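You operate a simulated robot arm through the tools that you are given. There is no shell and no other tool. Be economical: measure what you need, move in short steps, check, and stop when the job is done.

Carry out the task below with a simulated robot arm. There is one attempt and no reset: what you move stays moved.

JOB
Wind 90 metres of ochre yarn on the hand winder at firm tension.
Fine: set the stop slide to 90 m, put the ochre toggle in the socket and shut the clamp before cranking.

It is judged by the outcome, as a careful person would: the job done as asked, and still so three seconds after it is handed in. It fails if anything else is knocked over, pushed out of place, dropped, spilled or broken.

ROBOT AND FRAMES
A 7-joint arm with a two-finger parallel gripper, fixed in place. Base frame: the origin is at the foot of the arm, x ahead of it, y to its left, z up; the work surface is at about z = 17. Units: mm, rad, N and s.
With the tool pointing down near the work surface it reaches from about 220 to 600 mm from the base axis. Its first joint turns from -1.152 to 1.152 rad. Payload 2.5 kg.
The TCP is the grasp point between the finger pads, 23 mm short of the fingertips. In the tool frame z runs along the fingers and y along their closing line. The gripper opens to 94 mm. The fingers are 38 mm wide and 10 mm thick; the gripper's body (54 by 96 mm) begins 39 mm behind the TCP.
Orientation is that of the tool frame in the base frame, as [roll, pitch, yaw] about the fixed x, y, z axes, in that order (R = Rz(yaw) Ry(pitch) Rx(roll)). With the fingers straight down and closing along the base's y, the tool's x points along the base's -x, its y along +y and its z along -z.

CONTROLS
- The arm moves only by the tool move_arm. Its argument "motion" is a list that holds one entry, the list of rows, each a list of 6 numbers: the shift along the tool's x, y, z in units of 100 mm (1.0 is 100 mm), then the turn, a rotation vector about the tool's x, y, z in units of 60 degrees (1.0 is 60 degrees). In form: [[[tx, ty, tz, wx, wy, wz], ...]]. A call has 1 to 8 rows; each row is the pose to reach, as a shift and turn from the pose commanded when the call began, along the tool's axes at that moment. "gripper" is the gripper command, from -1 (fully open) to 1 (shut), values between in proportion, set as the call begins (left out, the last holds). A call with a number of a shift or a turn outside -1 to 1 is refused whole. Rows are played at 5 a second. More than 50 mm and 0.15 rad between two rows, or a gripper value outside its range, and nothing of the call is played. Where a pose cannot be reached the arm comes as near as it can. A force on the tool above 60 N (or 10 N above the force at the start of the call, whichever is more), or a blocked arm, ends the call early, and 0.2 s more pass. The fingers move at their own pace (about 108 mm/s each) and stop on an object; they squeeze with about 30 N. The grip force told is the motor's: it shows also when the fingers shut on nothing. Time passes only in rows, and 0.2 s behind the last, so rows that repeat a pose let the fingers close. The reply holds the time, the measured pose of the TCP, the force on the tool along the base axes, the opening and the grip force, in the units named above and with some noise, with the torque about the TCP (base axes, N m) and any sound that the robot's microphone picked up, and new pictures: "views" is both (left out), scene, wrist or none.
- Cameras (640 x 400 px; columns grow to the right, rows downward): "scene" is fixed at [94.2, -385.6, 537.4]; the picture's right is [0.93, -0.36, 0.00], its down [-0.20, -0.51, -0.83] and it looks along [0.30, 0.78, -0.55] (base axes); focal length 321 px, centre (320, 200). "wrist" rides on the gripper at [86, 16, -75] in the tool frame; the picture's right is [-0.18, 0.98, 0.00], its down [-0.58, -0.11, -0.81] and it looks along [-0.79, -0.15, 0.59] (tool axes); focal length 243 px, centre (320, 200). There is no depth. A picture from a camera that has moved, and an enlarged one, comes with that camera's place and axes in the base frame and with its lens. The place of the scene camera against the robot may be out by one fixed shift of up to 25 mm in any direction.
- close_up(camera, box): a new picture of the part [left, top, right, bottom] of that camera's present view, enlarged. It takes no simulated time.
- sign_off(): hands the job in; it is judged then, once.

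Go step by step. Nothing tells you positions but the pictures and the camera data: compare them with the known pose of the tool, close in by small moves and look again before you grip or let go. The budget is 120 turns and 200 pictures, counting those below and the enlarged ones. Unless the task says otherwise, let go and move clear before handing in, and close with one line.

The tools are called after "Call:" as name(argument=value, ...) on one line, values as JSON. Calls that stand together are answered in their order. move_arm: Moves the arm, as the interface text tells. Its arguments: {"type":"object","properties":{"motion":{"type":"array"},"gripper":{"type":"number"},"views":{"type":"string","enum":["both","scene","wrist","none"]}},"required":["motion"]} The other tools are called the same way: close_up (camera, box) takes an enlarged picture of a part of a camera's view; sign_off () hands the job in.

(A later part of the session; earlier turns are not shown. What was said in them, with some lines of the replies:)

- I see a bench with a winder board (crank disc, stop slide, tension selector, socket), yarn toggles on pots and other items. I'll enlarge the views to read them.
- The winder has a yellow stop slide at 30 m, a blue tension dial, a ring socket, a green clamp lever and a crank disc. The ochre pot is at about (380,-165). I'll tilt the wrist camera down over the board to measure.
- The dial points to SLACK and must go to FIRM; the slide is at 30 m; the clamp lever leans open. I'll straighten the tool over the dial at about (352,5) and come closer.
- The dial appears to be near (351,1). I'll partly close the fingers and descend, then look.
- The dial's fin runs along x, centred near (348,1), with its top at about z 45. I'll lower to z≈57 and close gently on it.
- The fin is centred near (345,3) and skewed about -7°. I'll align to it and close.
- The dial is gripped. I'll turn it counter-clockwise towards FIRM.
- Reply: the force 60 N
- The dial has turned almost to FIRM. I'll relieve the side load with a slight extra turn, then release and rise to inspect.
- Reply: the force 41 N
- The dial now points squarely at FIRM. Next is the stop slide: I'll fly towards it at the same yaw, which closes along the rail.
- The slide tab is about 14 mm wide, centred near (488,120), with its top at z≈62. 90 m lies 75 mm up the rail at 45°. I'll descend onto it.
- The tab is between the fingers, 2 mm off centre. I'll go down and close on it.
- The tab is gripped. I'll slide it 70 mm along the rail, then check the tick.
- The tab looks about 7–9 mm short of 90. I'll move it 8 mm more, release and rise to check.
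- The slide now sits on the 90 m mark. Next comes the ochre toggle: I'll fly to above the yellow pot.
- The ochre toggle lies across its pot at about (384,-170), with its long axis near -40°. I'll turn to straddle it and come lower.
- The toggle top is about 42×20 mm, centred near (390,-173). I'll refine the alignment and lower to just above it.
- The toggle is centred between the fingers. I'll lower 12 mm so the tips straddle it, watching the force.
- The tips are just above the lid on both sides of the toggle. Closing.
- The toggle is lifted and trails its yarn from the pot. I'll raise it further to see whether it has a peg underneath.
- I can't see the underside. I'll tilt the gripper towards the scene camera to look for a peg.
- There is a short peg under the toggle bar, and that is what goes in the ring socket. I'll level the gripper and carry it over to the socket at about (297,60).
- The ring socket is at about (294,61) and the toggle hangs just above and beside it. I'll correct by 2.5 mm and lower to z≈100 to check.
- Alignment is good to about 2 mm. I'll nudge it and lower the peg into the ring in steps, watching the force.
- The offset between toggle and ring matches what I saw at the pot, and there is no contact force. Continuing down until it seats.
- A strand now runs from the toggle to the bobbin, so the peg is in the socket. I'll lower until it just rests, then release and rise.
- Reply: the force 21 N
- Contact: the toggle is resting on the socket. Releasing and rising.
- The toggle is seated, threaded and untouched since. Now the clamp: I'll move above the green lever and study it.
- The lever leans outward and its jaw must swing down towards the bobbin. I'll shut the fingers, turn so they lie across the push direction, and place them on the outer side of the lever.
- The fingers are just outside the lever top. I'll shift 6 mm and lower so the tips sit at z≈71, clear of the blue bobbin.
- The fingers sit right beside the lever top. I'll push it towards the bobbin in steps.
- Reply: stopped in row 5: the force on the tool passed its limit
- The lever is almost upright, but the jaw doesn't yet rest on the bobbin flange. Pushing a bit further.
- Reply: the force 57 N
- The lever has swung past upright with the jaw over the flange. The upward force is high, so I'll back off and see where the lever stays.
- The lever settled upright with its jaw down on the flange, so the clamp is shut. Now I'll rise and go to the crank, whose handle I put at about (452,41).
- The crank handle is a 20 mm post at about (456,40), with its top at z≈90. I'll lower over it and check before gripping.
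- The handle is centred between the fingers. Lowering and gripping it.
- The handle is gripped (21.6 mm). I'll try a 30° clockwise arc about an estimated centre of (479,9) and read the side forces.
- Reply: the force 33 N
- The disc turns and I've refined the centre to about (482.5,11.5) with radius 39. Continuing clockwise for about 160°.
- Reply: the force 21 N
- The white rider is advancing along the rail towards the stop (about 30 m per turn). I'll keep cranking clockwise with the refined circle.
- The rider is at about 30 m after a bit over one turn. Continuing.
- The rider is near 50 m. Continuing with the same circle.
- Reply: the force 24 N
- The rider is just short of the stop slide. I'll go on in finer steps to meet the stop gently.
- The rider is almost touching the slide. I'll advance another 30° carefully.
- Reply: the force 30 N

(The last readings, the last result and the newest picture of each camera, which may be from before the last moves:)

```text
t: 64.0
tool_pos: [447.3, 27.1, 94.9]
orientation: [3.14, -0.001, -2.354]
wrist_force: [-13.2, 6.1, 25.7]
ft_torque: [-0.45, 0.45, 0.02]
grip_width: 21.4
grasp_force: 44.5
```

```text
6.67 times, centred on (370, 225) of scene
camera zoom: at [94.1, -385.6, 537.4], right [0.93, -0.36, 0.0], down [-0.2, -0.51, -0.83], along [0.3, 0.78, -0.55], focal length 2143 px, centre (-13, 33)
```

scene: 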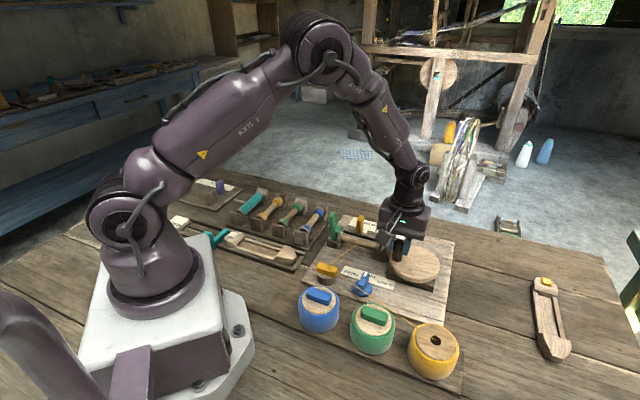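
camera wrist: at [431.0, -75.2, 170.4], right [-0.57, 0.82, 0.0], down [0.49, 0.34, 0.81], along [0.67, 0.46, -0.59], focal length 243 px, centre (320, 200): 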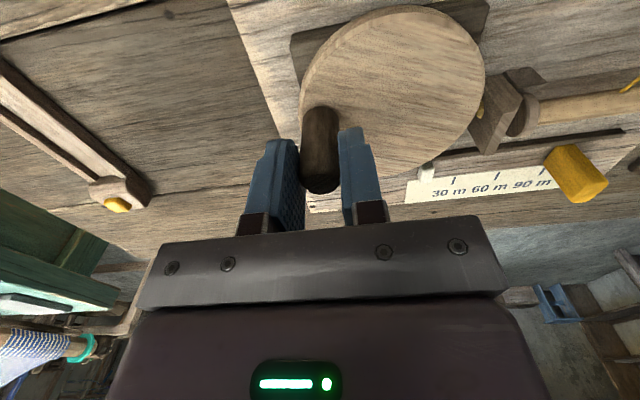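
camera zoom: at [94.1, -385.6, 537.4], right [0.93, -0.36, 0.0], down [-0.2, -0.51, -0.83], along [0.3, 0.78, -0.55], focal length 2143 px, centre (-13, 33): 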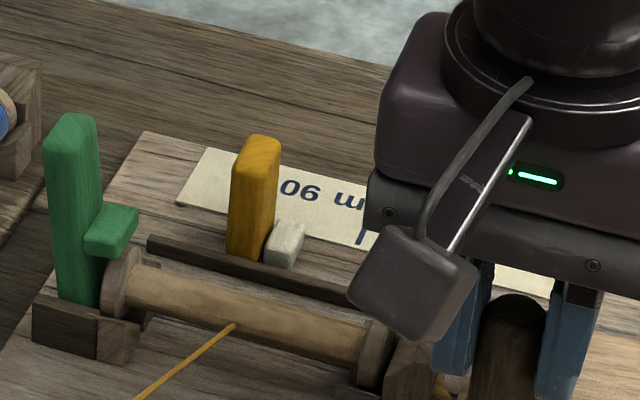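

The rider is now against the slide. I'll finish the last part of the third turn, ready to stop when it blocks.

Call:
move_arm(motion=[[[-0.034, 0.009, 0, 0, 0, 0], [-0.068, 0.015, 0, 0, 0, 0], [-0.1, 0.017, 0, 0, 0, 0], [-0.138, 0.017, 0, 0, 0, 0], [-0.18, 0.013, 0, 0, 0, 0], [-0.18, 0.013, 0, 0, 0, 0]]], views="scene")

Call:
close_up(camera="scene", box=[330, 195, 410, 255])

```text
t: 65.4
tool_pos: [455.2, 36.7, 91.1]
orientation: [3.134, -0.022, -2.356]
wrist_force: [-28.0, -25.2, -8.2]
ft_torque: [-0.81, -0.14, -0.03]
grip_width: 21.3
grasp_force: 45.2
```

scene: 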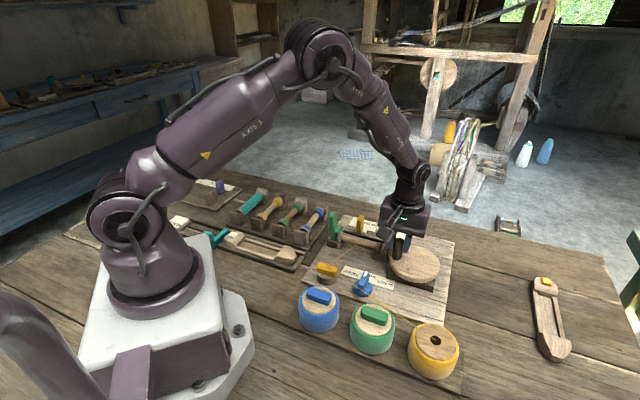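

```text
6.67 times, centred on (370, 225) of scene
camera zoom: at [94.3, -385.6, 537.4], right [0.93, -0.36, 0.0], down [-0.2, -0.51, -0.83], along [0.3, 0.78, -0.55], focal length 2143 px, centre (-13, 33)
```

zoom: 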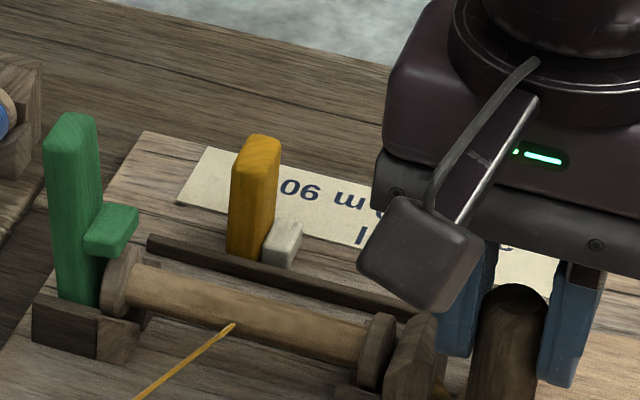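

The crank is blocked (about 37 N against the motion) with the rider against the slide. Before releasing, I'll check the bobbin closely for wound yarn.

Call:
close_up(camera="scene", box=[325, 210, 395, 260])

Call:
close_up(camera="wrist", box=[300, 0, 640, 210])

```text
8.00 times, centred on (360, 235) of scene
camera zoom: at [94.3, -385.6, 537.4], right [0.93, -0.36, 0.0], down [-0.2, -0.51, -0.83], along [0.3, 0.78, -0.55], focal length 2572 px, centre (0, -80)
```

zoom: 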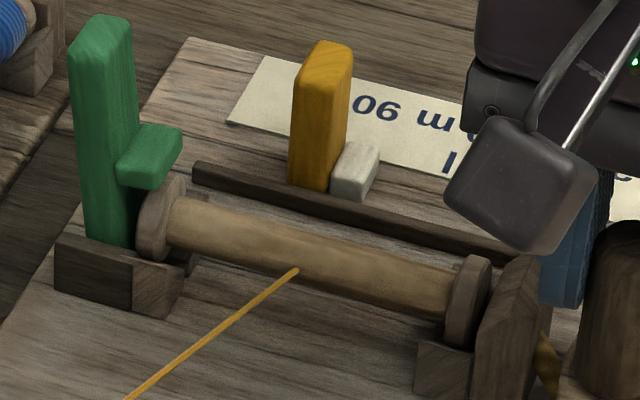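

```text
1.88 times, centred on (470, 105) of wrist
camera zoom: at [382.5, -13.3, 167.4], right [-0.56, 0.83, 0.0], down [0.5, 0.34, 0.79], along [0.65, 0.45, -0.61], focal length 457 px, centre (38, 379)
```

zoom: 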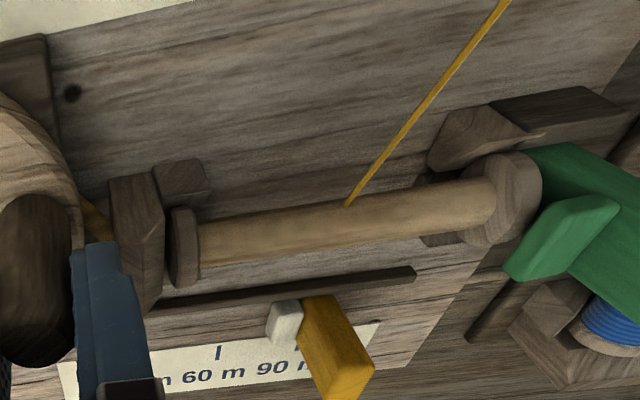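

No yarn has built up on the bobbin, so the clamp may not be fully latched. I'll release the crank handle, rise, and inspect the lever.

Call:
move_arm(motion=[[[0.07, 0, 0, 0, 0, 0], [0.07, 0, 0, 0, 0, 0], [0.07, 0, 0, 0, 0, 0]]], gripper=0, views="none")

Call:
move_arm(motion=[[[0, 0, -0.35, 0, 0, 0], [0, 0, -0.7, 0, 0, 0], [0, 0.4, -0.8, 0, 0, 0], [0, 0.8, -0.8, 0, 0, 0], [0, 1.0, -0.8, 0, 0, 0]]])

Call:
close_up(camera="wrist", box=[240, 0, 480, 150])

Call:
close_up(camera="scene", box=[310, 200, 450, 290])

```text
t: 66.2
tool_pos: [453.9, 36.6, 94.0]
orientation: [-3.141, 0.0, -2.355]
wrist_force: [0.1, -0.4, 0.3]
ft_torque: [0.02, 0.03, 0.0]
grip_width: 46.9
grasp_force: 0.0
```

```text
t: 67.4
tool_pos: [381.8, 106.9, 177.0]
orientation: [3.141, 0.002, -2.356]
wrist_force: [-0.4, -0.9, -0.2]
ft_torque: [-0.02, 0.0, 0.01]
grip_width: 47.2
grasp_force: 0.1
camera wrist: at [308.7, 55.6, 250.7], right [-0.57, 0.82, 0.0], down [0.49, 0.33, 0.81], along [0.66, 0.46, -0.59], focal length 243 px, centre (320, 200)
```

scene: 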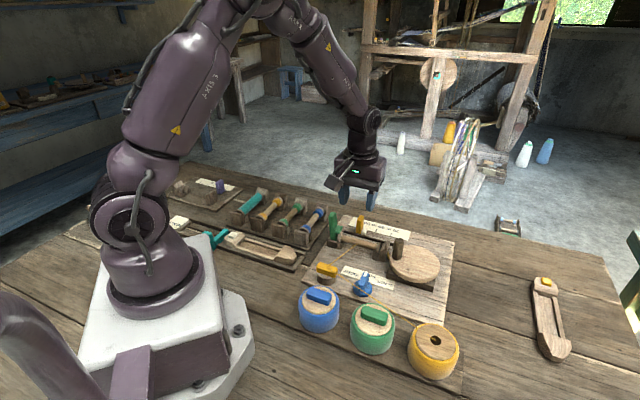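
wrist: 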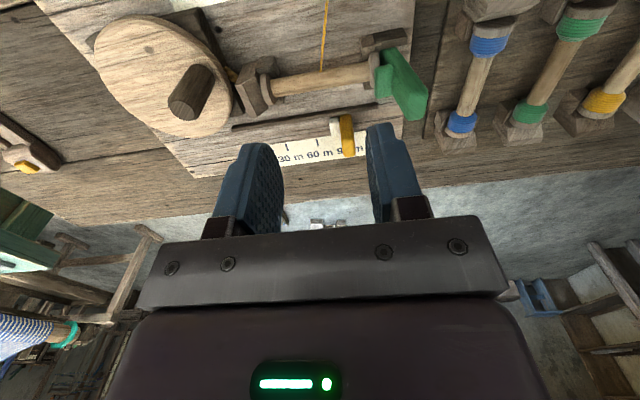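

```text
2.67 times, centred on (360, 75) of wrist
camera zoom: at [308.7, 55.6, 250.7], right [-0.57, 0.82, 0.0], down [0.49, 0.33, 0.81], along [0.66, 0.46, -0.59], focal length 647 px, centre (213, 533)
```

zoom: 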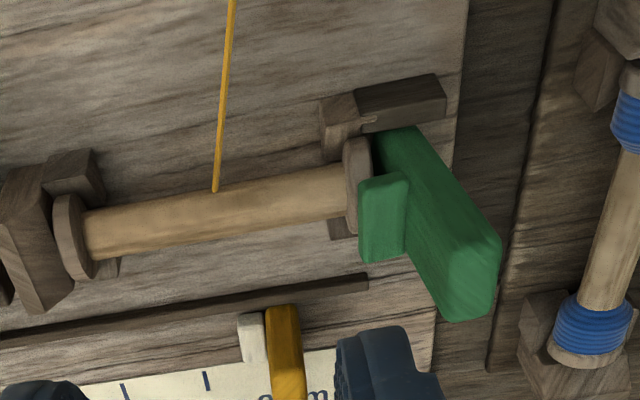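

```text
4.44 times, centred on (380, 245) of scene
camera zoom: at [94.2, -385.6, 537.4], right [0.93, -0.36, 0.0], down [-0.2, -0.51, -0.83], along [0.3, 0.78, -0.55], focal length 1429 px, centre (53, 0)
```

zoom: 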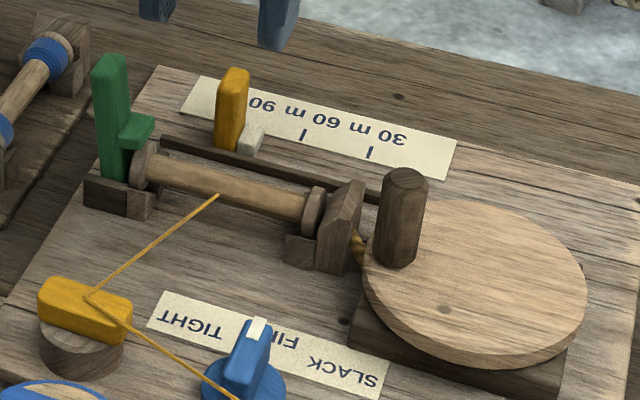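

Call:
close_up(camera="scene", box=[270, 190, 390, 265])

Call:
close_up(camera="wrist", box=[260, 45, 400, 125])

```text
5.33 times, centred on (330, 228) of scene
camera zoom: at [94.2, -385.6, 537.4], right [0.93, -0.36, 0.0], down [-0.2, -0.51, -0.83], along [0.3, 0.78, -0.55], focal length 1714 px, centre (267, 53)
```

zoom: 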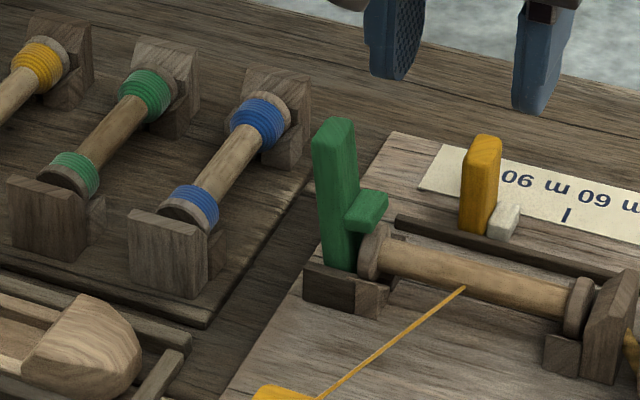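

```text
4.57 times, centred on (330, 85) of wrist
camera zoom: at [308.7, 55.6, 250.7], right [-0.57, 0.82, 0.0], down [0.49, 0.33, 0.81], along [0.66, 0.46, -0.59], focal length 1109 px, centre (274, 726)
```

zoom: 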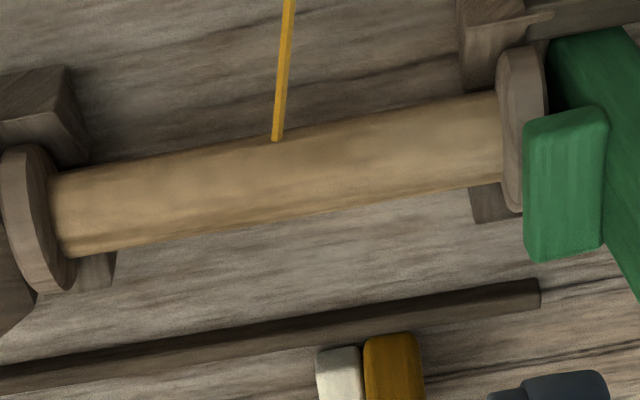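

The lever still leans out about 4°, so it may not be fully over. I'll go back to its outer side and push again, further and higher on the lever.

Call:
move_arm(motion=[[[-0.05, 0.3, 0, 0, 0, 0], [-0.1, 0.65, 0, 0, 0, 0], [-0.2, 0.993, 0, 0, 0, 0], [-0.2, 0.993, 0.35, 0, 0, 0], [-0.2, 0.993, 0.72, 0, 0, 0], [-0.2, 0.993, 0.72, 0, 0, 0]]], gripper=1, views="none")

Call:
move_arm(motion=[[[0, -0.06, 0, 0, 0, 0], [0, -0.12, 0, 0, 0, 0], [0, -0.18, 0, 0, 0, 0], [0, -0.24, 0, 0, 0, 0], [0, -0.24, 0, 0, 0, 0]]], views="none")

Call:
close_up(camera="scene", box=[280, 190, 380, 255])

```text
t: 68.8
tool_pos: [326.5, 189.7, 102.9]
orientation: [-3.14, 0.001, -2.357]
wrist_force: [0.6, 0.4, 0.4]
ft_torque: [0.0, -0.02, -0.02]
grip_width: 0.0
grasp_force: 30.3
```

```text
t: 70.0
tool_pos: [344.9, 172.7, 103.0]
orientation: [-3.141, -0.002, -2.357]
wrist_force: [-0.5, 0.2, 0.1]
ft_torque: [-0.01, 0.01, 0.0]
grip_width: 0.0
grasp_force: 30.0
```

```text
6.15 times, centred on (330, 222) of scene
camera zoom: at [94.2, -385.6, 537.4], right [0.93, -0.36, 0.0], down [-0.2, -0.51, -0.83], along [0.3, 0.78, -0.55], focal length 1978 px, centre (258, 62)
```

zoom: 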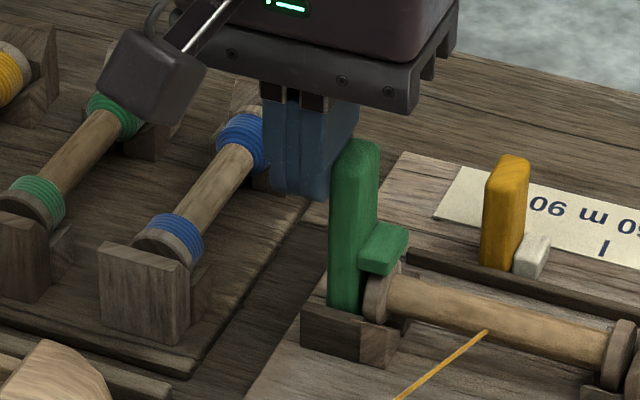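

The lever moved inward with no resistance, so it isn't at its end yet. Pushing further.

Call:
move_arm(motion=[[[0, -0.06, 0, 0, 0, 0], [0, -0.12, 0, 0, 0, 0], [0, -0.18, 0, 0, 0, 0], [0, -0.24, 0, 0, 0, 0], [0, -0.24, 0, 0, 0, 0]]], views="none")

Call:
close_up(camera="scene", box=[280, 190, 380, 255])

```text
t: 70.8
tool_pos: [345.7, 172.4, 102.1]
orientation: [3.12, -0.009, -2.338]
wrist_force: [-10.3, 7.6, 3.3]
ft_torque: [0.02, 0.12, -0.1]
grip_width: 0.1
grasp_force: 29.7
stopped in row 3: the force on the tool passed its limit (the readings are from after the stop); the commanded pose is now the measured one
```

```text
6.15 times, centred on (330, 222) of scene
camera zoom: at [94.2, -385.6, 537.4], right [0.93, -0.36, 0.0], down [-0.2, -0.51, -0.83], along [0.3, 0.78, -0.55], focal length 1978 px, centre (258, 62)
```

zoom: 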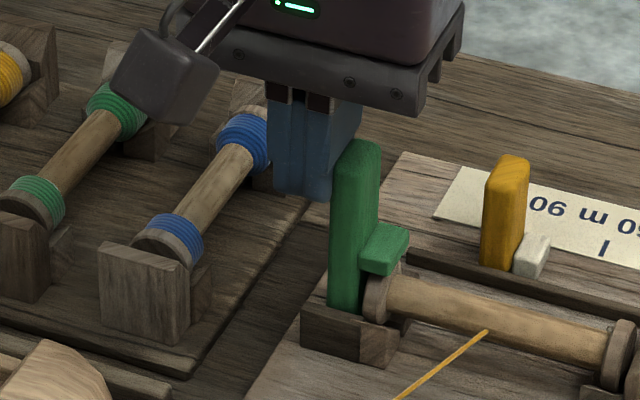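

Now it blocks with a firm horizontal reaction, so this is the real shut position. I'll back away slowly and horizontally and see whether it stays.

Call:
move_arm(motion=[[[0, 0.01, 0, 0, 0, 0], [0, 0.03, 0, 0, 0, 0], [0, 0.06, 0, 0, 0, 0], [0, 0.1, 0, 0, 0, 0], [0, 0.2, 0, 0, 0, 0], [0, 0.2, 0, 0, 0, 0]]], views="none")

Call:
close_up(camera="scene", box=[280, 190, 380, 255])

```text
t: 72.2
tool_pos: [333.0, 183.9, 103.3]
orientation: [3.125, -0.008, -2.344]
wrist_force: [-0.4, -0.2, 0.1]
ft_torque: [0.01, 0.02, 0.03]
grip_width: 0.0
grasp_force: 29.5
```

```text
6.15 times, centred on (330, 222) of scene
camera zoom: at [94.2, -385.6, 537.4], right [0.93, -0.36, 0.0], down [-0.2, -0.51, -0.83], along [0.3, 0.78, -0.55], focal length 1978 px, centre (258, 62)
```

zoom: 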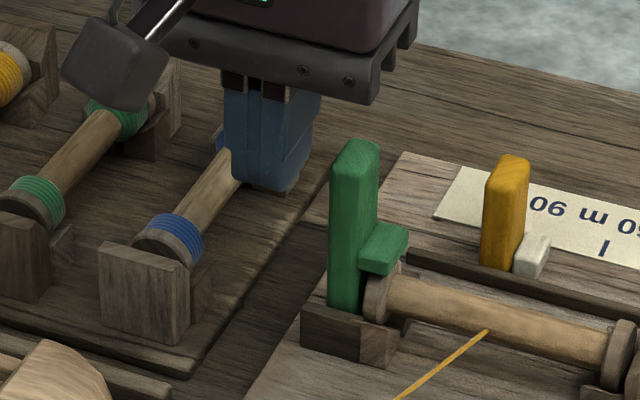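

The clamp now stays fully shut, so the earlier cranking was done with it slipping. To redo it properly, I'll open the lever again, wind the crank back to zero, shut the clamp and then crank.

Call:
move_arm(motion=[[[0, 0, -0.4, 0, 0, 0], [0, -0.35, -0.4, 0, 0, 0], [0, -0.67, -0.4, 0, 0, 0], [0, -0.67, 0, 0, 0, 0], [0, -0.55, 0, 0, 0, 0], [0, -0.42, 0, 0, 0, 0], [0, -0.3, 0, 0, 0, 0], [0, -0.18, 0, 0, 0, 0]]], views="none")

Call:
close_up(camera="scene", box=[280, 190, 380, 255])

```text
t: 74.0
tool_pos: [346.5, 170.9, 102.6]
orientation: [3.123, -0.007, -2.344]
wrist_force: [2.2, -1.8, -0.1]
ft_torque: [-0.03, -0.04, -0.04]
grip_width: 0.1
grasp_force: 29.9
```

```text
6.15 times, centred on (330, 222) of scene
camera zoom: at [94.2, -385.6, 537.4], right [0.93, -0.36, 0.0], down [-0.2, -0.51, -0.83], along [0.3, 0.78, -0.55], focal length 1978 px, centre (258, 62)
```

zoom: 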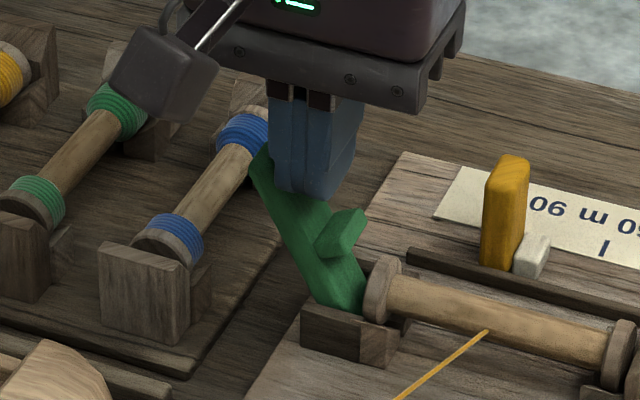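

The clamp is open again. Going back to the crank handle.

Call:
move_arm(motion=[[[0, 0, -0.35, 0, 0, 0], [0, 0, -0.7, 0, 0, 0], [0.03, -0.35, -0.7, 0, 0, 0], [0.06, -0.7, -0.7, 0, 0, 0], [0.1, -1.0, -0.7, 0, 0, 0]]], gripper=0, views="none")

Call:
move_arm(motion=[[[0.04, -0.35, 0, 0.005, 0, 0], [0.08, -0.71, 0, 0.01, 0, -0.01], [0.08, -0.71, 0, 0.017, 0, -0.012], [0.08, -0.71, 0, 0.017, 0, -0.012]]], views="wrist")

```text
t: 75.2
tool_pos: [410.9, 93.6, 174.0]
orientation: [3.127, -0.01, -2.343]
wrist_force: [-0.1, 0.4, -0.1]
ft_torque: [-0.01, 0.02, 0.03]
grip_width: 47.2
grasp_force: 0.1
```

```text
t: 76.2
tool_pos: [458.3, 38.5, 171.9]
orientation: [3.141, -0.006, -2.33]
wrist_force: [-0.5, 0.5, -0.3]
ft_torque: [-0.01, -0.02, 0.01]
grip_width: 46.9
grasp_force: 0.0
camera wrist: at [385.1, -13.4, 245.2], right [-0.59, 0.81, 0.0], down [0.48, 0.35, 0.8], along [0.65, 0.47, -0.6], focal length 243 px, centre (320, 200)
```

wrist: 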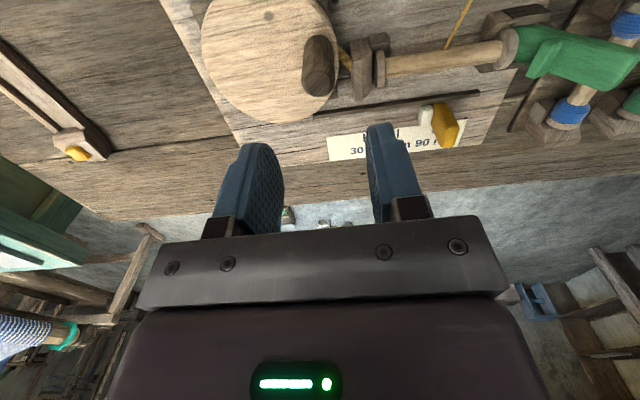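

Call:
move_arm(motion=[[[0.039, 0.025, 0.2, 0, 0.006, 0.025], [0.039, 0.025, 0.45, 0, 0.006, 0.025], [0.039, 0.025, 0.7, 0, 0.006, 0.025], [0.039, 0.025, 0.78, 0, 0.006, 0.025]]], views="none")

Call:
move_arm(motion=[[[0, 0, 0, 0, 0, 0], [0, 0, 0, 0, 0, 0], [0, 0, 0, 0, 0, 0]]], gripper=1, views="wrist")

```text
t: 77.2
tool_pos: [454.5, 36.7, 91.7]
orientation: [-3.142, -0.013, -2.356]
wrist_force: [0.2, -0.2, 0.4]
ft_torque: [0.0, -0.01, 0.01]
grip_width: 47.2
grasp_force: 0.1
```

```text
t: 78.0
tool_pos: [455.2, 36.6, 90.5]
orientation: [-3.138, -0.012, -2.359]
wrist_force: [9.7, -5.3, -8.3]
ft_torque: [0.37, -0.34, 0.06]
grip_width: 21.4
grasp_force: 45.2
camera wrist: at [380.9, -13.9, 165.9], right [-0.56, 0.83, 0.0], down [0.49, 0.34, 0.8], along [0.66, 0.45, -0.6], focal length 243 px, centre (320, 200)
```

wrist: 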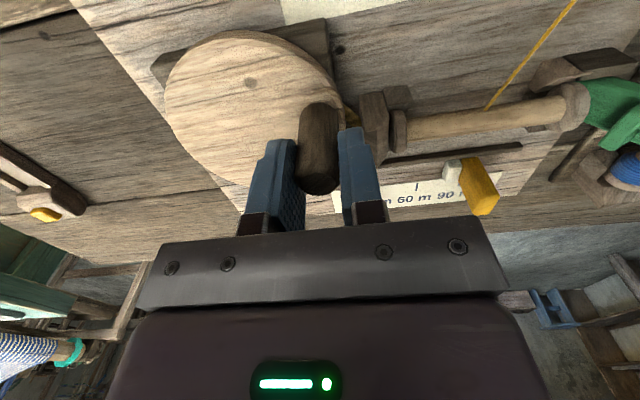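

Handle gripped. Cranking counter-clockwise to return the rider to zero with the clamp open.

Call:
move_arm(motion=[[[0.23, -0.075, 0, 0, 0, 0], [0.368, -0.28, 0, 0, 0, 0], [0.36, -0.527, 0, 0, 0, 0], [0.208, -0.722, 0, 0, 0, 0], [-0.03, -0.79, 0, 0, 0, 0], [-0.262, -0.705, 0, 0, 0, 0], [-0.4, -0.5, 0, 0, 0, 0], [-0.392, -0.253, 0, 0, 0, 0]]], views="none")

Call:
close_up(camera="scene", box=[310, 200, 450, 290])

```text
t: 79.8
tool_pos: [499.4, 49.5, 92.7]
orientation: [3.139, -0.012, -2.355]
wrist_force: [3.4, 9.4, 13.1]
ft_torque: [0.57, -0.24, -0.04]
grip_width: 21.1
grasp_force: 44.9
```

```text
4.44 times, centred on (380, 245) of scene
camera zoom: at [94.2, -385.6, 537.4], right [0.93, -0.36, 0.0], down [-0.2, -0.51, -0.83], along [0.3, 0.78, -0.55], focal length 1429 px, centre (53, 0)
```

zoom: 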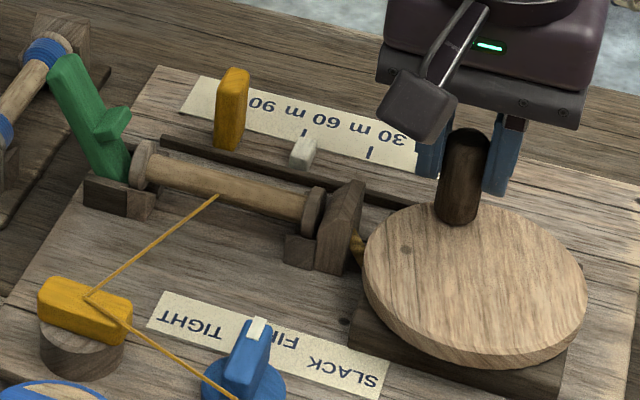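

Call:
move_arm(motion=[[[0.152, 0.195, 0, 0, 0, 0], [0.39, 0.263, 0, 0, 0, 0], [0.622, 0.178, 0, 0, 0, 0], [0.76, -0.027, 0, 0, 0, 0], [0.752, -0.274, 0, 0, 0, 0], [0.6, -0.469, 0, 0, 0, 0], [0.362, -0.537, 0, 0, 0, 0], [0.13, -0.452, 0, 0, 0, 0]]], views="none")

Call:
move_arm(motion=[[[-0.138, 0.205, 0, 0, 0, 0], [-0.13, 0.452, 0, 0, 0, 0], [0.022, 0.647, 0, 0, 0, 0], [0.26, 0.715, 0, 0, 0, 0], [0.492, 0.63, 0, 0, 0, 0], [0.63, 0.425, 0, 0, 0, 0], [0.622, 0.178, 0, 0, 0, 0], [0.47, -0.017, 0, 0, 0, 0]]], views="none")

Call:
close_up(camera="scene", box=[310, 200, 450, 290])

```text
t: 81.6
tool_pos: [524.8, 6.2, 93.1]
orientation: [-3.134, -0.005, -2.357]
wrist_force: [41.2, -5.8, -20.6]
ft_torque: [0.04, 0.71, -0.02]
grip_width: 21.3
grasp_force: 45.4
```

```text
t: 83.4
tool_pos: [491.5, -28.5, 92.2]
orientation: [-3.138, -0.016, -2.356]
wrist_force: [0.3, -9.4, 19.2]
ft_torque: [-0.52, 0.71, -0.01]
grip_width: 21.1
grasp_force: 45.3
```

```text
4.44 times, centred on (380, 245) of scene
camera zoom: at [94.1, -385.6, 537.4], right [0.93, -0.36, 0.0], down [-0.2, -0.51, -0.83], along [0.3, 0.78, -0.55], focal length 1429 px, centre (53, 0)
```

zoom: 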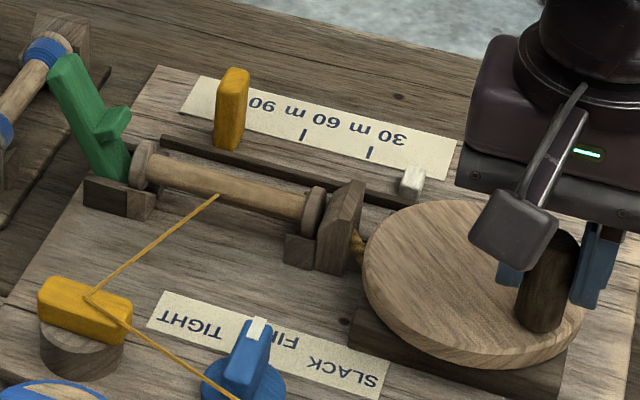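

Call:
move_arm(motion=[[[-0.238, -0.068, 0, 0, 0, 0], [-0.47, 0.017, 0, 0, 0, 0], [-0.608, 0.222, 0, 0, 0, 0], [-0.6, 0.469, 0, 0, 0, 0], [-0.448, 0.664, 0, 0, 0, 0], [-0.37, 0.705, 0, 0, 0, 0], [-0.287, 0.727, 0, 0, 0, 0], [-0.287, 0.727, 0, 0, 0, 0]]], views="none")

Call:
close_up(camera="scene", box=[310, 200, 450, 290])

```text
t: 85.2
tool_pos: [459.1, 41.3, 91.3]
orientation: [-3.134, -0.011, -2.362]
wrist_force: [16.9, -21.7, 3.5]
ft_torque: [0.93, -0.42, -0.01]
grip_width: 21.2
grasp_force: 45.0
```

```text
4.44 times, centred on (380, 245) of scene
camera zoom: at [94.2, -385.6, 537.4], right [0.93, -0.36, 0.0], down [-0.2, -0.51, -0.83], along [0.3, 0.78, -0.55], focal length 1429 px, centre (53, 0)
```

zoom: 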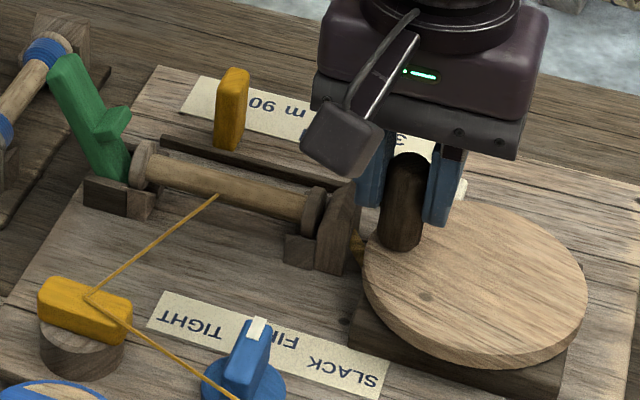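

Call:
move_arm(motion=[[[0.015, 0.015, 0, 0, 0, 0], [0.03, 0.02, 0, 0, 0, 0], [0.04, 0.02, 0, 0, 0, 0], [0.04, 0.02, 0, 0, 0, 0]]], views="none")

Call:
move_arm(motion=[[[0, 0, 0, 0, 0, 0], [0, 0, 0, 0, 0, 0], [0, 0, 0, 0, 0, 0], [0, 0, -0.4, 0, 0, 0], [0, 0, -0.8, 0, 0, 0]]], gripper=0, views="none")

Call:
close_up(camera="scene", box=[310, 200, 450, 290])

```text
t: 86.2
tool_pos: [455.7, 38.7, 92.5]
orientation: [-3.134, -0.014, -2.363]
wrist_force: [23.8, -24.9, -1.0]
ft_torque: [0.39, 0.12, -0.07]
grip_width: 21.2
grasp_force: 45.0
```

```text
t: 87.4
tool_pos: [455.5, 44.0, 172.3]
orientation: [3.141, -0.013, -2.356]
wrist_force: [-0.5, -0.3, -0.6]
ft_torque: [0.02, -0.01, -0.01]
grip_width: 47.0
grasp_force: 0.1
```

```text
4.44 times, centred on (380, 245) of scene
camera zoom: at [94.3, -385.6, 537.4], right [0.93, -0.36, 0.0], down [-0.2, -0.51, -0.83], along [0.3, 0.78, -0.55], focal length 1429 px, centre (53, 0)
```

zoom: 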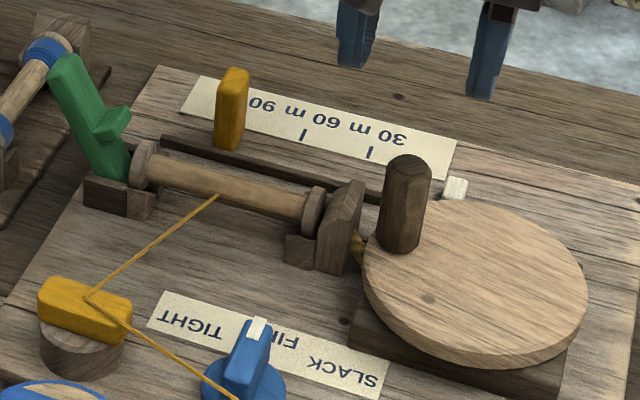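

The crank is back at its starting position. Now I'll shut the clamp fully: back to the lever's outer side.

Call:
move_arm(motion=[[[0, 0.35, 0, 0, 0, 0], [-0.03, 0.7, 0, 0, 0, 0], [-0.06, 1.0, 0, 0, 0, 0]]], gripper=1, views="none")

Call:
move_arm(motion=[[[0, 0.35, 0, 0, 0, 0], [-0.04, 0.7, 0, 0, 0, 0], [-0.08, 1.0, 0, 0, 0, 0]]], views="none")

Call:
move_arm(motion=[[[0, 0.13, 0, 0, 0.012, 0], [0, 0.13, 0.4, 0, 0.012, 0], [0, 0.13, 0.75, 0, 0.012, 0], [0, 0.13, 0.75, 0, 0.012, 0]]], views="scene")

```text
t: 88.2
tool_pos: [387.8, 115.6, 170.3]
orientation: [-3.141, -0.014, -2.356]
wrist_force: [-0.2, 0.1, 0.5]
ft_torque: [-0.01, -0.03, -0.01]
grip_width: 0.0
grasp_force: 30.1
```

```text
t: 89.0
tool_pos: [322.4, 194.4, 170.4]
orientation: [3.141, -0.014, -2.357]
wrist_force: [-0.4, -0.5, 0.2]
ft_torque: [0.02, 0.03, 0.0]
grip_width: 0.1
grasp_force: 30.1
```

```text
t: 90.0
tool_pos: [312.6, 201.3, 95.9]
orientation: [3.14, -0.025, -2.355]
wrist_force: [0.6, 0.2, 0.1]
ft_torque: [-0.02, -0.02, 0.02]
grip_width: 0.0
grasp_force: 30.3
```

scene: 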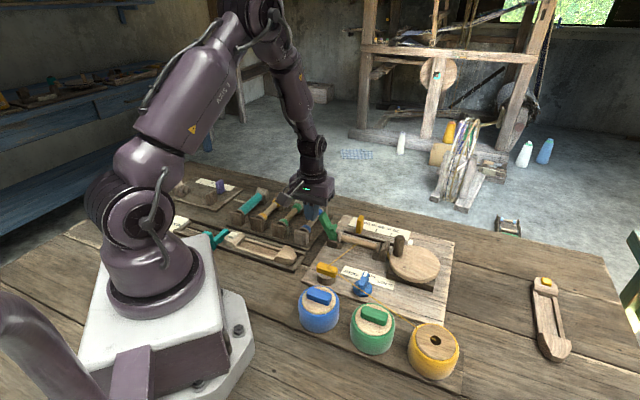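

Beside the lever as before. Pushing it in while rising slightly with the lever's arc.

Call:
move_arm(motion=[[[0, -0.08, -0.01, 0, -0.012, 0], [0, -0.16, -0.04, 0, -0.025, 0], [0, -0.24, -0.07, 0, -0.025, 0], [0, -0.3, -0.09, 0, -0.025, 0], [0, -0.36, -0.09, 0, -0.025, 0], [0, -0.41, -0.09, 0, -0.025, 0], [0, -0.44, -0.09, 0, -0.025, 0], [0, -0.46, -0.09, 0, -0.025, 0]]], views="none")

Call:
close_up(camera="scene", box=[280, 190, 380, 255])

```text
t: 91.8
tool_pos: [344.5, 172.4, 104.6]
orientation: [3.14, 0.002, -2.354]
wrist_force: [-4.8, 9.7, 2.3]
ft_torque: [0.14, 0.11, -0.06]
grip_width: 0.0
grasp_force: 30.0
```

```text
6.15 times, centred on (330, 222) of scene
camera zoom: at [94.2, -385.6, 537.4], right [0.93, -0.36, 0.0], down [-0.2, -0.51, -0.83], along [0.3, 0.78, -0.55], focal length 1978 px, centre (258, 62)
```

zoom: 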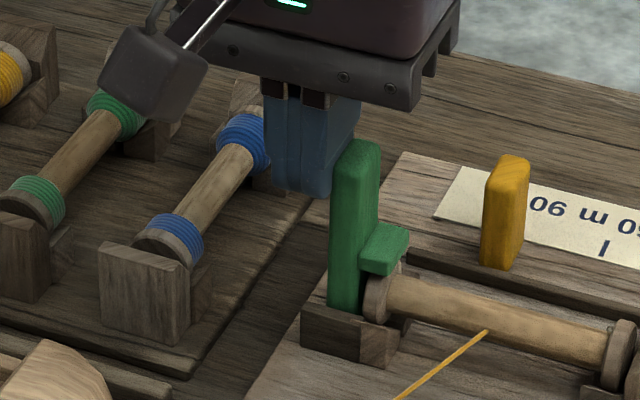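

It's at the same shut position. A firm final press, then a slow horizontal retreat.

Call:
move_arm(motion=[[[0, -0.02, 0, 0, 0, 0], [0, -0.03, 0, 0, 0, 0], [0, -0.02, 0, 0, 0, 0], [0, 0.0, 0, 0, 0, 0], [0, 0.03, 0, 0, 0, 0], [0, 0.07, 0, 0, 0, 0], [0, 0.15, 0, 0, 0, 0], [0, 0.25, 0, 0, 0, 0]]], views="none")

Call:
close_up(camera="scene", box=[280, 190, 380, 255])

```text
t: 93.6
tool_pos: [329.3, 188.2, 104.8]
orientation: [-3.14, 0.0, -2.356]
wrist_force: [-0.1, 0.0, 0.0]
ft_torque: [-0.03, 0.02, 0.03]
grip_width: 0.0
grasp_force: 30.7
```

```text
6.15 times, centred on (330, 222) of scene
camera zoom: at [94.2, -385.6, 537.4], right [0.93, -0.36, 0.0], down [-0.2, -0.51, -0.83], along [0.3, 0.78, -0.55], focal length 1978 px, centre (258, 62)
```

zoom: 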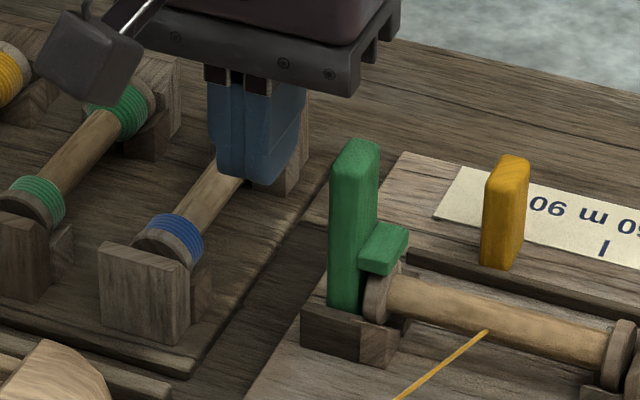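

The clamp is fully shut and holding. Back to the crank handle.

Call:
move_arm(motion=[[[0, 0, -0.35, 0, 0, 0], [0, 0, -0.7, 0, 0, 0], [0.02, -0.35, -0.7, 0, 0, 0], [0.05, -0.7, -0.7, 0, 0, 0], [0.07, -1.0, -0.7, 0, 0, 0]]], gripper=0, views="none")

Call:
move_arm(motion=[[[0.03, -0.35, 0, 0, 0, 0], [0.06, -0.7, 0, 0, 0, 0], [0.07, -0.947, 0, 0, 0, 0], [0.07, -0.947, 0.3, 0, 0, 0], [0.07, -0.947, 0.6, 0, 0, 0], [0.07, -0.947, 0.6, 0, 0, 0]]], views="wrist")

```text
t: 94.8
tool_pos: [393.1, 112.4, 175.5]
orientation: [3.141, -0.001, -2.358]
wrist_force: [0.0, 0.9, -1.2]
ft_torque: [0.01, 0.0, -0.02]
grip_width: 46.7
grasp_force: 0.0
```

```text
t: 96.2
tool_pos: [454.8, 41.5, 113.8]
orientation: [3.141, 0.002, -2.356]
wrist_force: [-0.7, 0.2, 0.0]
ft_torque: [-0.02, 0.0, 0.0]
grip_width: 47.2
grasp_force: 0.0
camera wrist: at [381.1, -8.3, 187.6], right [-0.57, 0.82, 0.0], down [0.49, 0.33, 0.81], along [0.67, 0.46, -0.59], focal length 243 px, centre (320, 200)
```

wrist: 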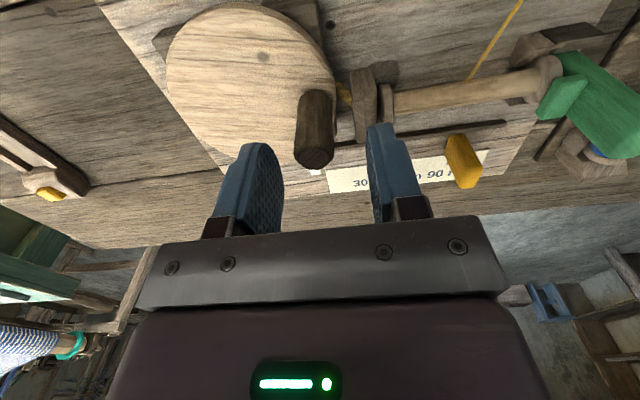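

Call:
move_arm(motion=[[[0, -0.027, 0.1, 0, 0, 0], [0, -0.027, 0.2, 0, 0, 0], [0, -0.027, 0.2, 0, 0, 0]]], views="none")

Call:
move_arm(motion=[[[0, 0, 0, 0, 0, 0], [0, 0, 0, 0, 0, 0], [0, 0, 0, 0, 0, 0]]], gripper=1, views="none")

```text
t: 97.0
tool_pos: [458.3, 39.7, 95.6]
orientation: [-3.14, 0.001, -2.356]
wrist_force: [0.3, 0.1, 0.3]
ft_torque: [-0.01, -0.04, 0.0]
grip_width: 47.1
grasp_force: 0.2
```

```text
t: 97.8
tool_pos: [456.8, 41.5, 94.6]
orientation: [-3.142, 0.002, -2.356]
wrist_force: [-2.5, 2.4, -0.8]
ft_torque: [0.02, 0.0, -0.02]
grip_width: 21.3
grasp_force: 45.1
```

Gripped. Cranking clockwise with the clamp truly shut, then checking for yarn on the bobbin.

Call:
move_arm(motion=[[[-0.174, -0.045, 0, 0, 0, 0], [-0.339, -0.228, 0, 0, 0, 0], [-0.365, -0.474, 0, 0, 0, 0], [-0.242, -0.688, 0, 0, 0, 0], [-0.016, -0.789, 0, 0, 0, 0], [0.226, -0.737, 0, 0, 0, 0], [0.391, -0.554, 0, 0, 0, 0], [0.417, -0.308, 0, 0, 0, 0]]], views="none")

Call:
close_up(camera="scene", box=[310, 200, 450, 290])

```text
t: 99.6
tool_pos: [449.3, -12.2, 94.7]
orientation: [-3.14, 0.001, -2.355]
wrist_force: [-0.6, -1.4, 11.6]
ft_torque: [-0.75, 1.07, -0.02]
grip_width: 21.0
grasp_force: 45.1
```

```text
4.44 times, centred on (380, 245) of scene
camera zoom: at [94.2, -385.6, 537.4], right [0.93, -0.36, 0.0], down [-0.2, -0.51, -0.83], along [0.3, 0.78, -0.55], focal length 1429 px, centre (53, 0)
```

zoom: 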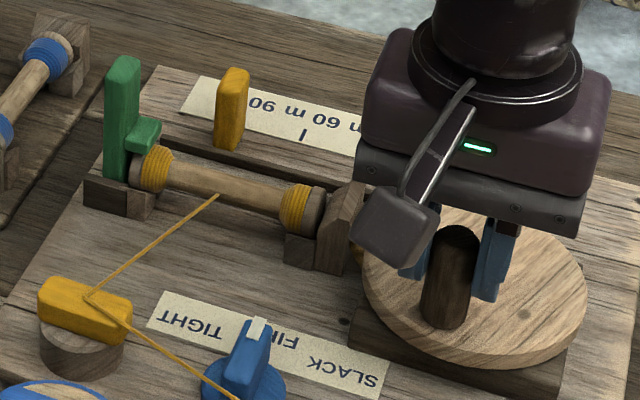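

Ochre yarn is now building up on the bobbin. Continuing the crank.

Call:
move_arm(motion=[[[-0.123, 0.214, 0, 0, 0, 0], [-0.349, 0.315, 0, 0, 0, 0], [-0.591, 0.263, 0, 0, 0, 0], [-0.756, 0.08, 0, 0, 0, 0], [-0.782, -0.166, 0, 0, 0, 0], [-0.659, -0.38, 0, 0, 0, 0], [-0.433, -0.481, 0, 0, 0, 0], [-0.191, -0.429, 0, 0, 0, 0]]], views="none")

Call:
move_arm(motion=[[[0.165, 0.183, 0, 0, 0, 0], [0.191, 0.429, 0, 0, 0, 0], [0.068, 0.643, 0, 0, 0, 0], [-0.158, 0.744, 0, 0, 0, 0], [-0.4, 0.692, 0, 0, 0, 0], [-0.565, 0.509, 0, 0, 0, 0], [-0.591, 0.263, 0, 0, 0, 0], [-0.468, 0.049, 0, 0, 0, 0]]], views="none")

Call:
close_up(camera="scene", box=[310, 200, 450, 290])

```text
t: 101.4
tool_pos: [493.1, -29.6, 95.4]
orientation: [3.139, -0.003, -2.355]
wrist_force: [-0.7, 3.6, 3.3]
ft_torque: [-0.72, 0.4, 0.01]
grip_width: 21.0
grasp_force: 45.4
```

```text
t: 103.2
tool_pos: [522.9, 4.3, 94.1]
orientation: [3.141, -0.004, -2.359]
wrist_force: [-2.8, -0.4, -3.3]
ft_torque: [0.28, -0.56, -0.04]
grip_width: 21.1
grasp_force: 45.3
```

```text
4.44 times, centred on (380, 245) of scene
camera zoom: at [94.2, -385.6, 537.4], right [0.93, -0.36, 0.0], down [-0.2, -0.51, -0.83], along [0.3, 0.78, -0.55], focal length 1429 px, centre (53, 0)
```

zoom: 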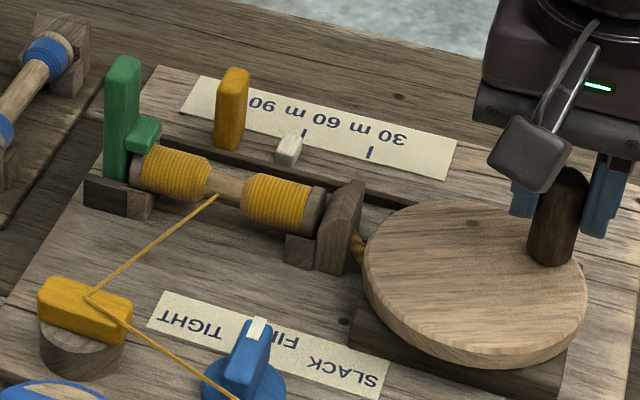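

About two thirds wound. Continuing, slowing near the stop.

Call:
move_arm(motion=[[[0.185, -0.094, 0, 0, 0, 0], [0.392, -0.083, 0, 0, 0, 0], [0.565, 0.029, 0, 0, 0, 0], [0.659, 0.214, 0, 0, 0, 0], [0.648, 0.421, 0, 0, 0, 0], [0.536, 0.594, 0, 0, 0, 0], [0.418, 0.668, 0, 0, 0, 0], [0.351, 0.688, 0, 0, 0, 0]]], views="none")

Call:
move_arm(motion=[[[-0.04, 0.008, 0, 0, 0, 0], [-0.075, 0.01, 0, 0, 0, 0], [-0.11, 0.01, 0, 0, 0, 0], [-0.14, 0.008, 0, 0, 0, 0], [-0.17, 0.004, 0, 0, 0, 0], [-0.17, 0.004, 0, 0, 0, 0]]], views="none")

Call:
close_up(camera="scene", box=[310, 200, 450, 290])

```text
t: 105.0
tool_pos: [448.4, 32.2, 93.9]
orientation: [-3.141, 0.0, -2.356]
wrist_force: [-8.2, 5.4, 4.9]
ft_torque: [-0.54, 0.57, 0.0]
grip_width: 21.3
grasp_force: 44.9
```

```text
t: 106.4
tool_pos: [456.6, 39.7, 93.3]
orientation: [3.138, -0.016, -2.36]
wrist_force: [-28.4, -24.7, -3.4]
ft_torque: [-0.72, 0.0, 0.02]
grip_width: 21.2
grasp_force: 45.1
```

```text
4.44 times, centred on (380, 245) of scene
camera zoom: at [94.3, -385.6, 537.4], right [0.93, -0.36, 0.0], down [-0.2, -0.51, -0.83], along [0.3, 0.78, -0.55], focal length 1429 px, centre (53, 0)
```

zoom: 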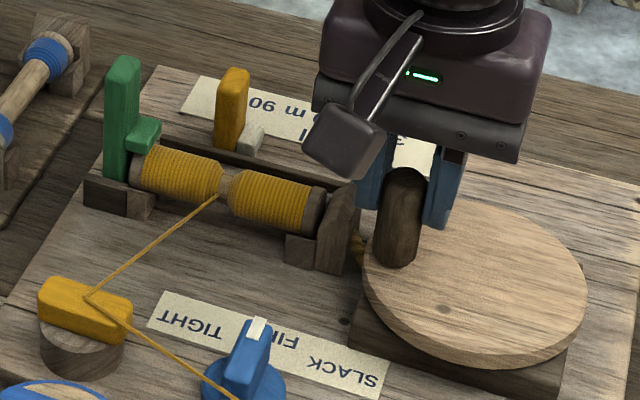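

The crank is stopped by the slide at 90 m and the bobbin is wound in ochre. I'll release the handle and rise clear for a final check.

Call:
move_arm(motion=[[[0.05, 0, 0, 0, 0, 0], [0.05, 0, 0, 0, 0, 0]]], views="none")

Call:
move_arm(motion=[[[0, 0, 0, 0, 0, 0], [0, 0, 0, 0, 0, 0], [0, 0, -0.3, 0, 0, 0], [0, 0, -0.7, 0, 0, 0], [0, -0.2, -1.0, 0, 0, 0], [0, -0.6, -1.0, 0, 0, 0], [0, -0.6, -1.0, 0, 0, 0]]], gripper=0, views="scene")

Call:
close_up(camera="scene", box=[290, 200, 450, 300])

```text
t: 107.0
tool_pos: [456.1, 39.8, 92.0]
orientation: [-3.141, -0.003, -2.356]
wrist_force: [0.4, -11.9, -34.5]
ft_torque: [-0.23, 0.04, 0.08]
grip_width: 21.1
grasp_force: 45.2
```

```text
t: 108.6
tool_pos: [502.1, -3.6, 194.9]
orientation: [3.141, 0.001, -2.357]
wrist_force: [-0.3, 0.3, 0.2]
ft_torque: [-0.02, 0.02, -0.04]
grip_width: 47.0
grasp_force: 0.0
```

scene: 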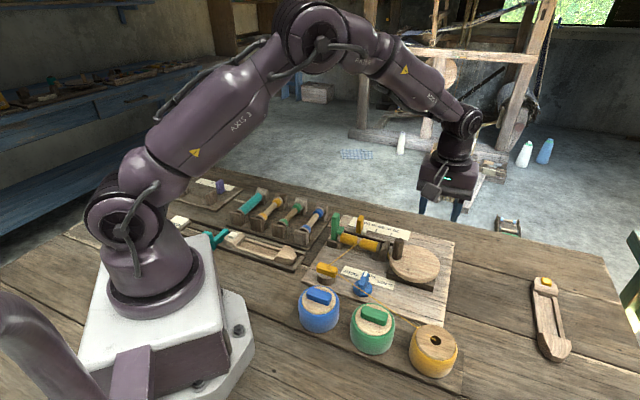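

```text
4.00 times, centred on (370, 250) of scene
camera zoom: at [94.2, -385.6, 537.4], right [0.93, -0.36, 0.0], down [-0.2, -0.51, -0.83], along [0.3, 0.78, -0.55], focal length 1286 px, centre (120, 0)
```

zoom: 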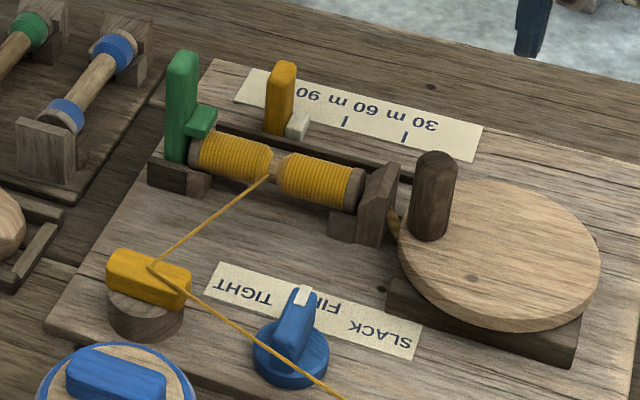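

The scene shows the rider against the slide at 90 m, the dial at FIRM, the clamp shut, the toggle seated and the bobbin wound in ochre. Nothing else looks moved and the arm is clear, so I'm handing in.

Call:
sign_off()

```text
The job is handed in.
```

The bobbin is wound with ochre yarn to the 90 m stop at firm tension, and the clamp is shut; a first pass with the clamp not fully shut put no yarn on, so I cranked back to zero and wound again.
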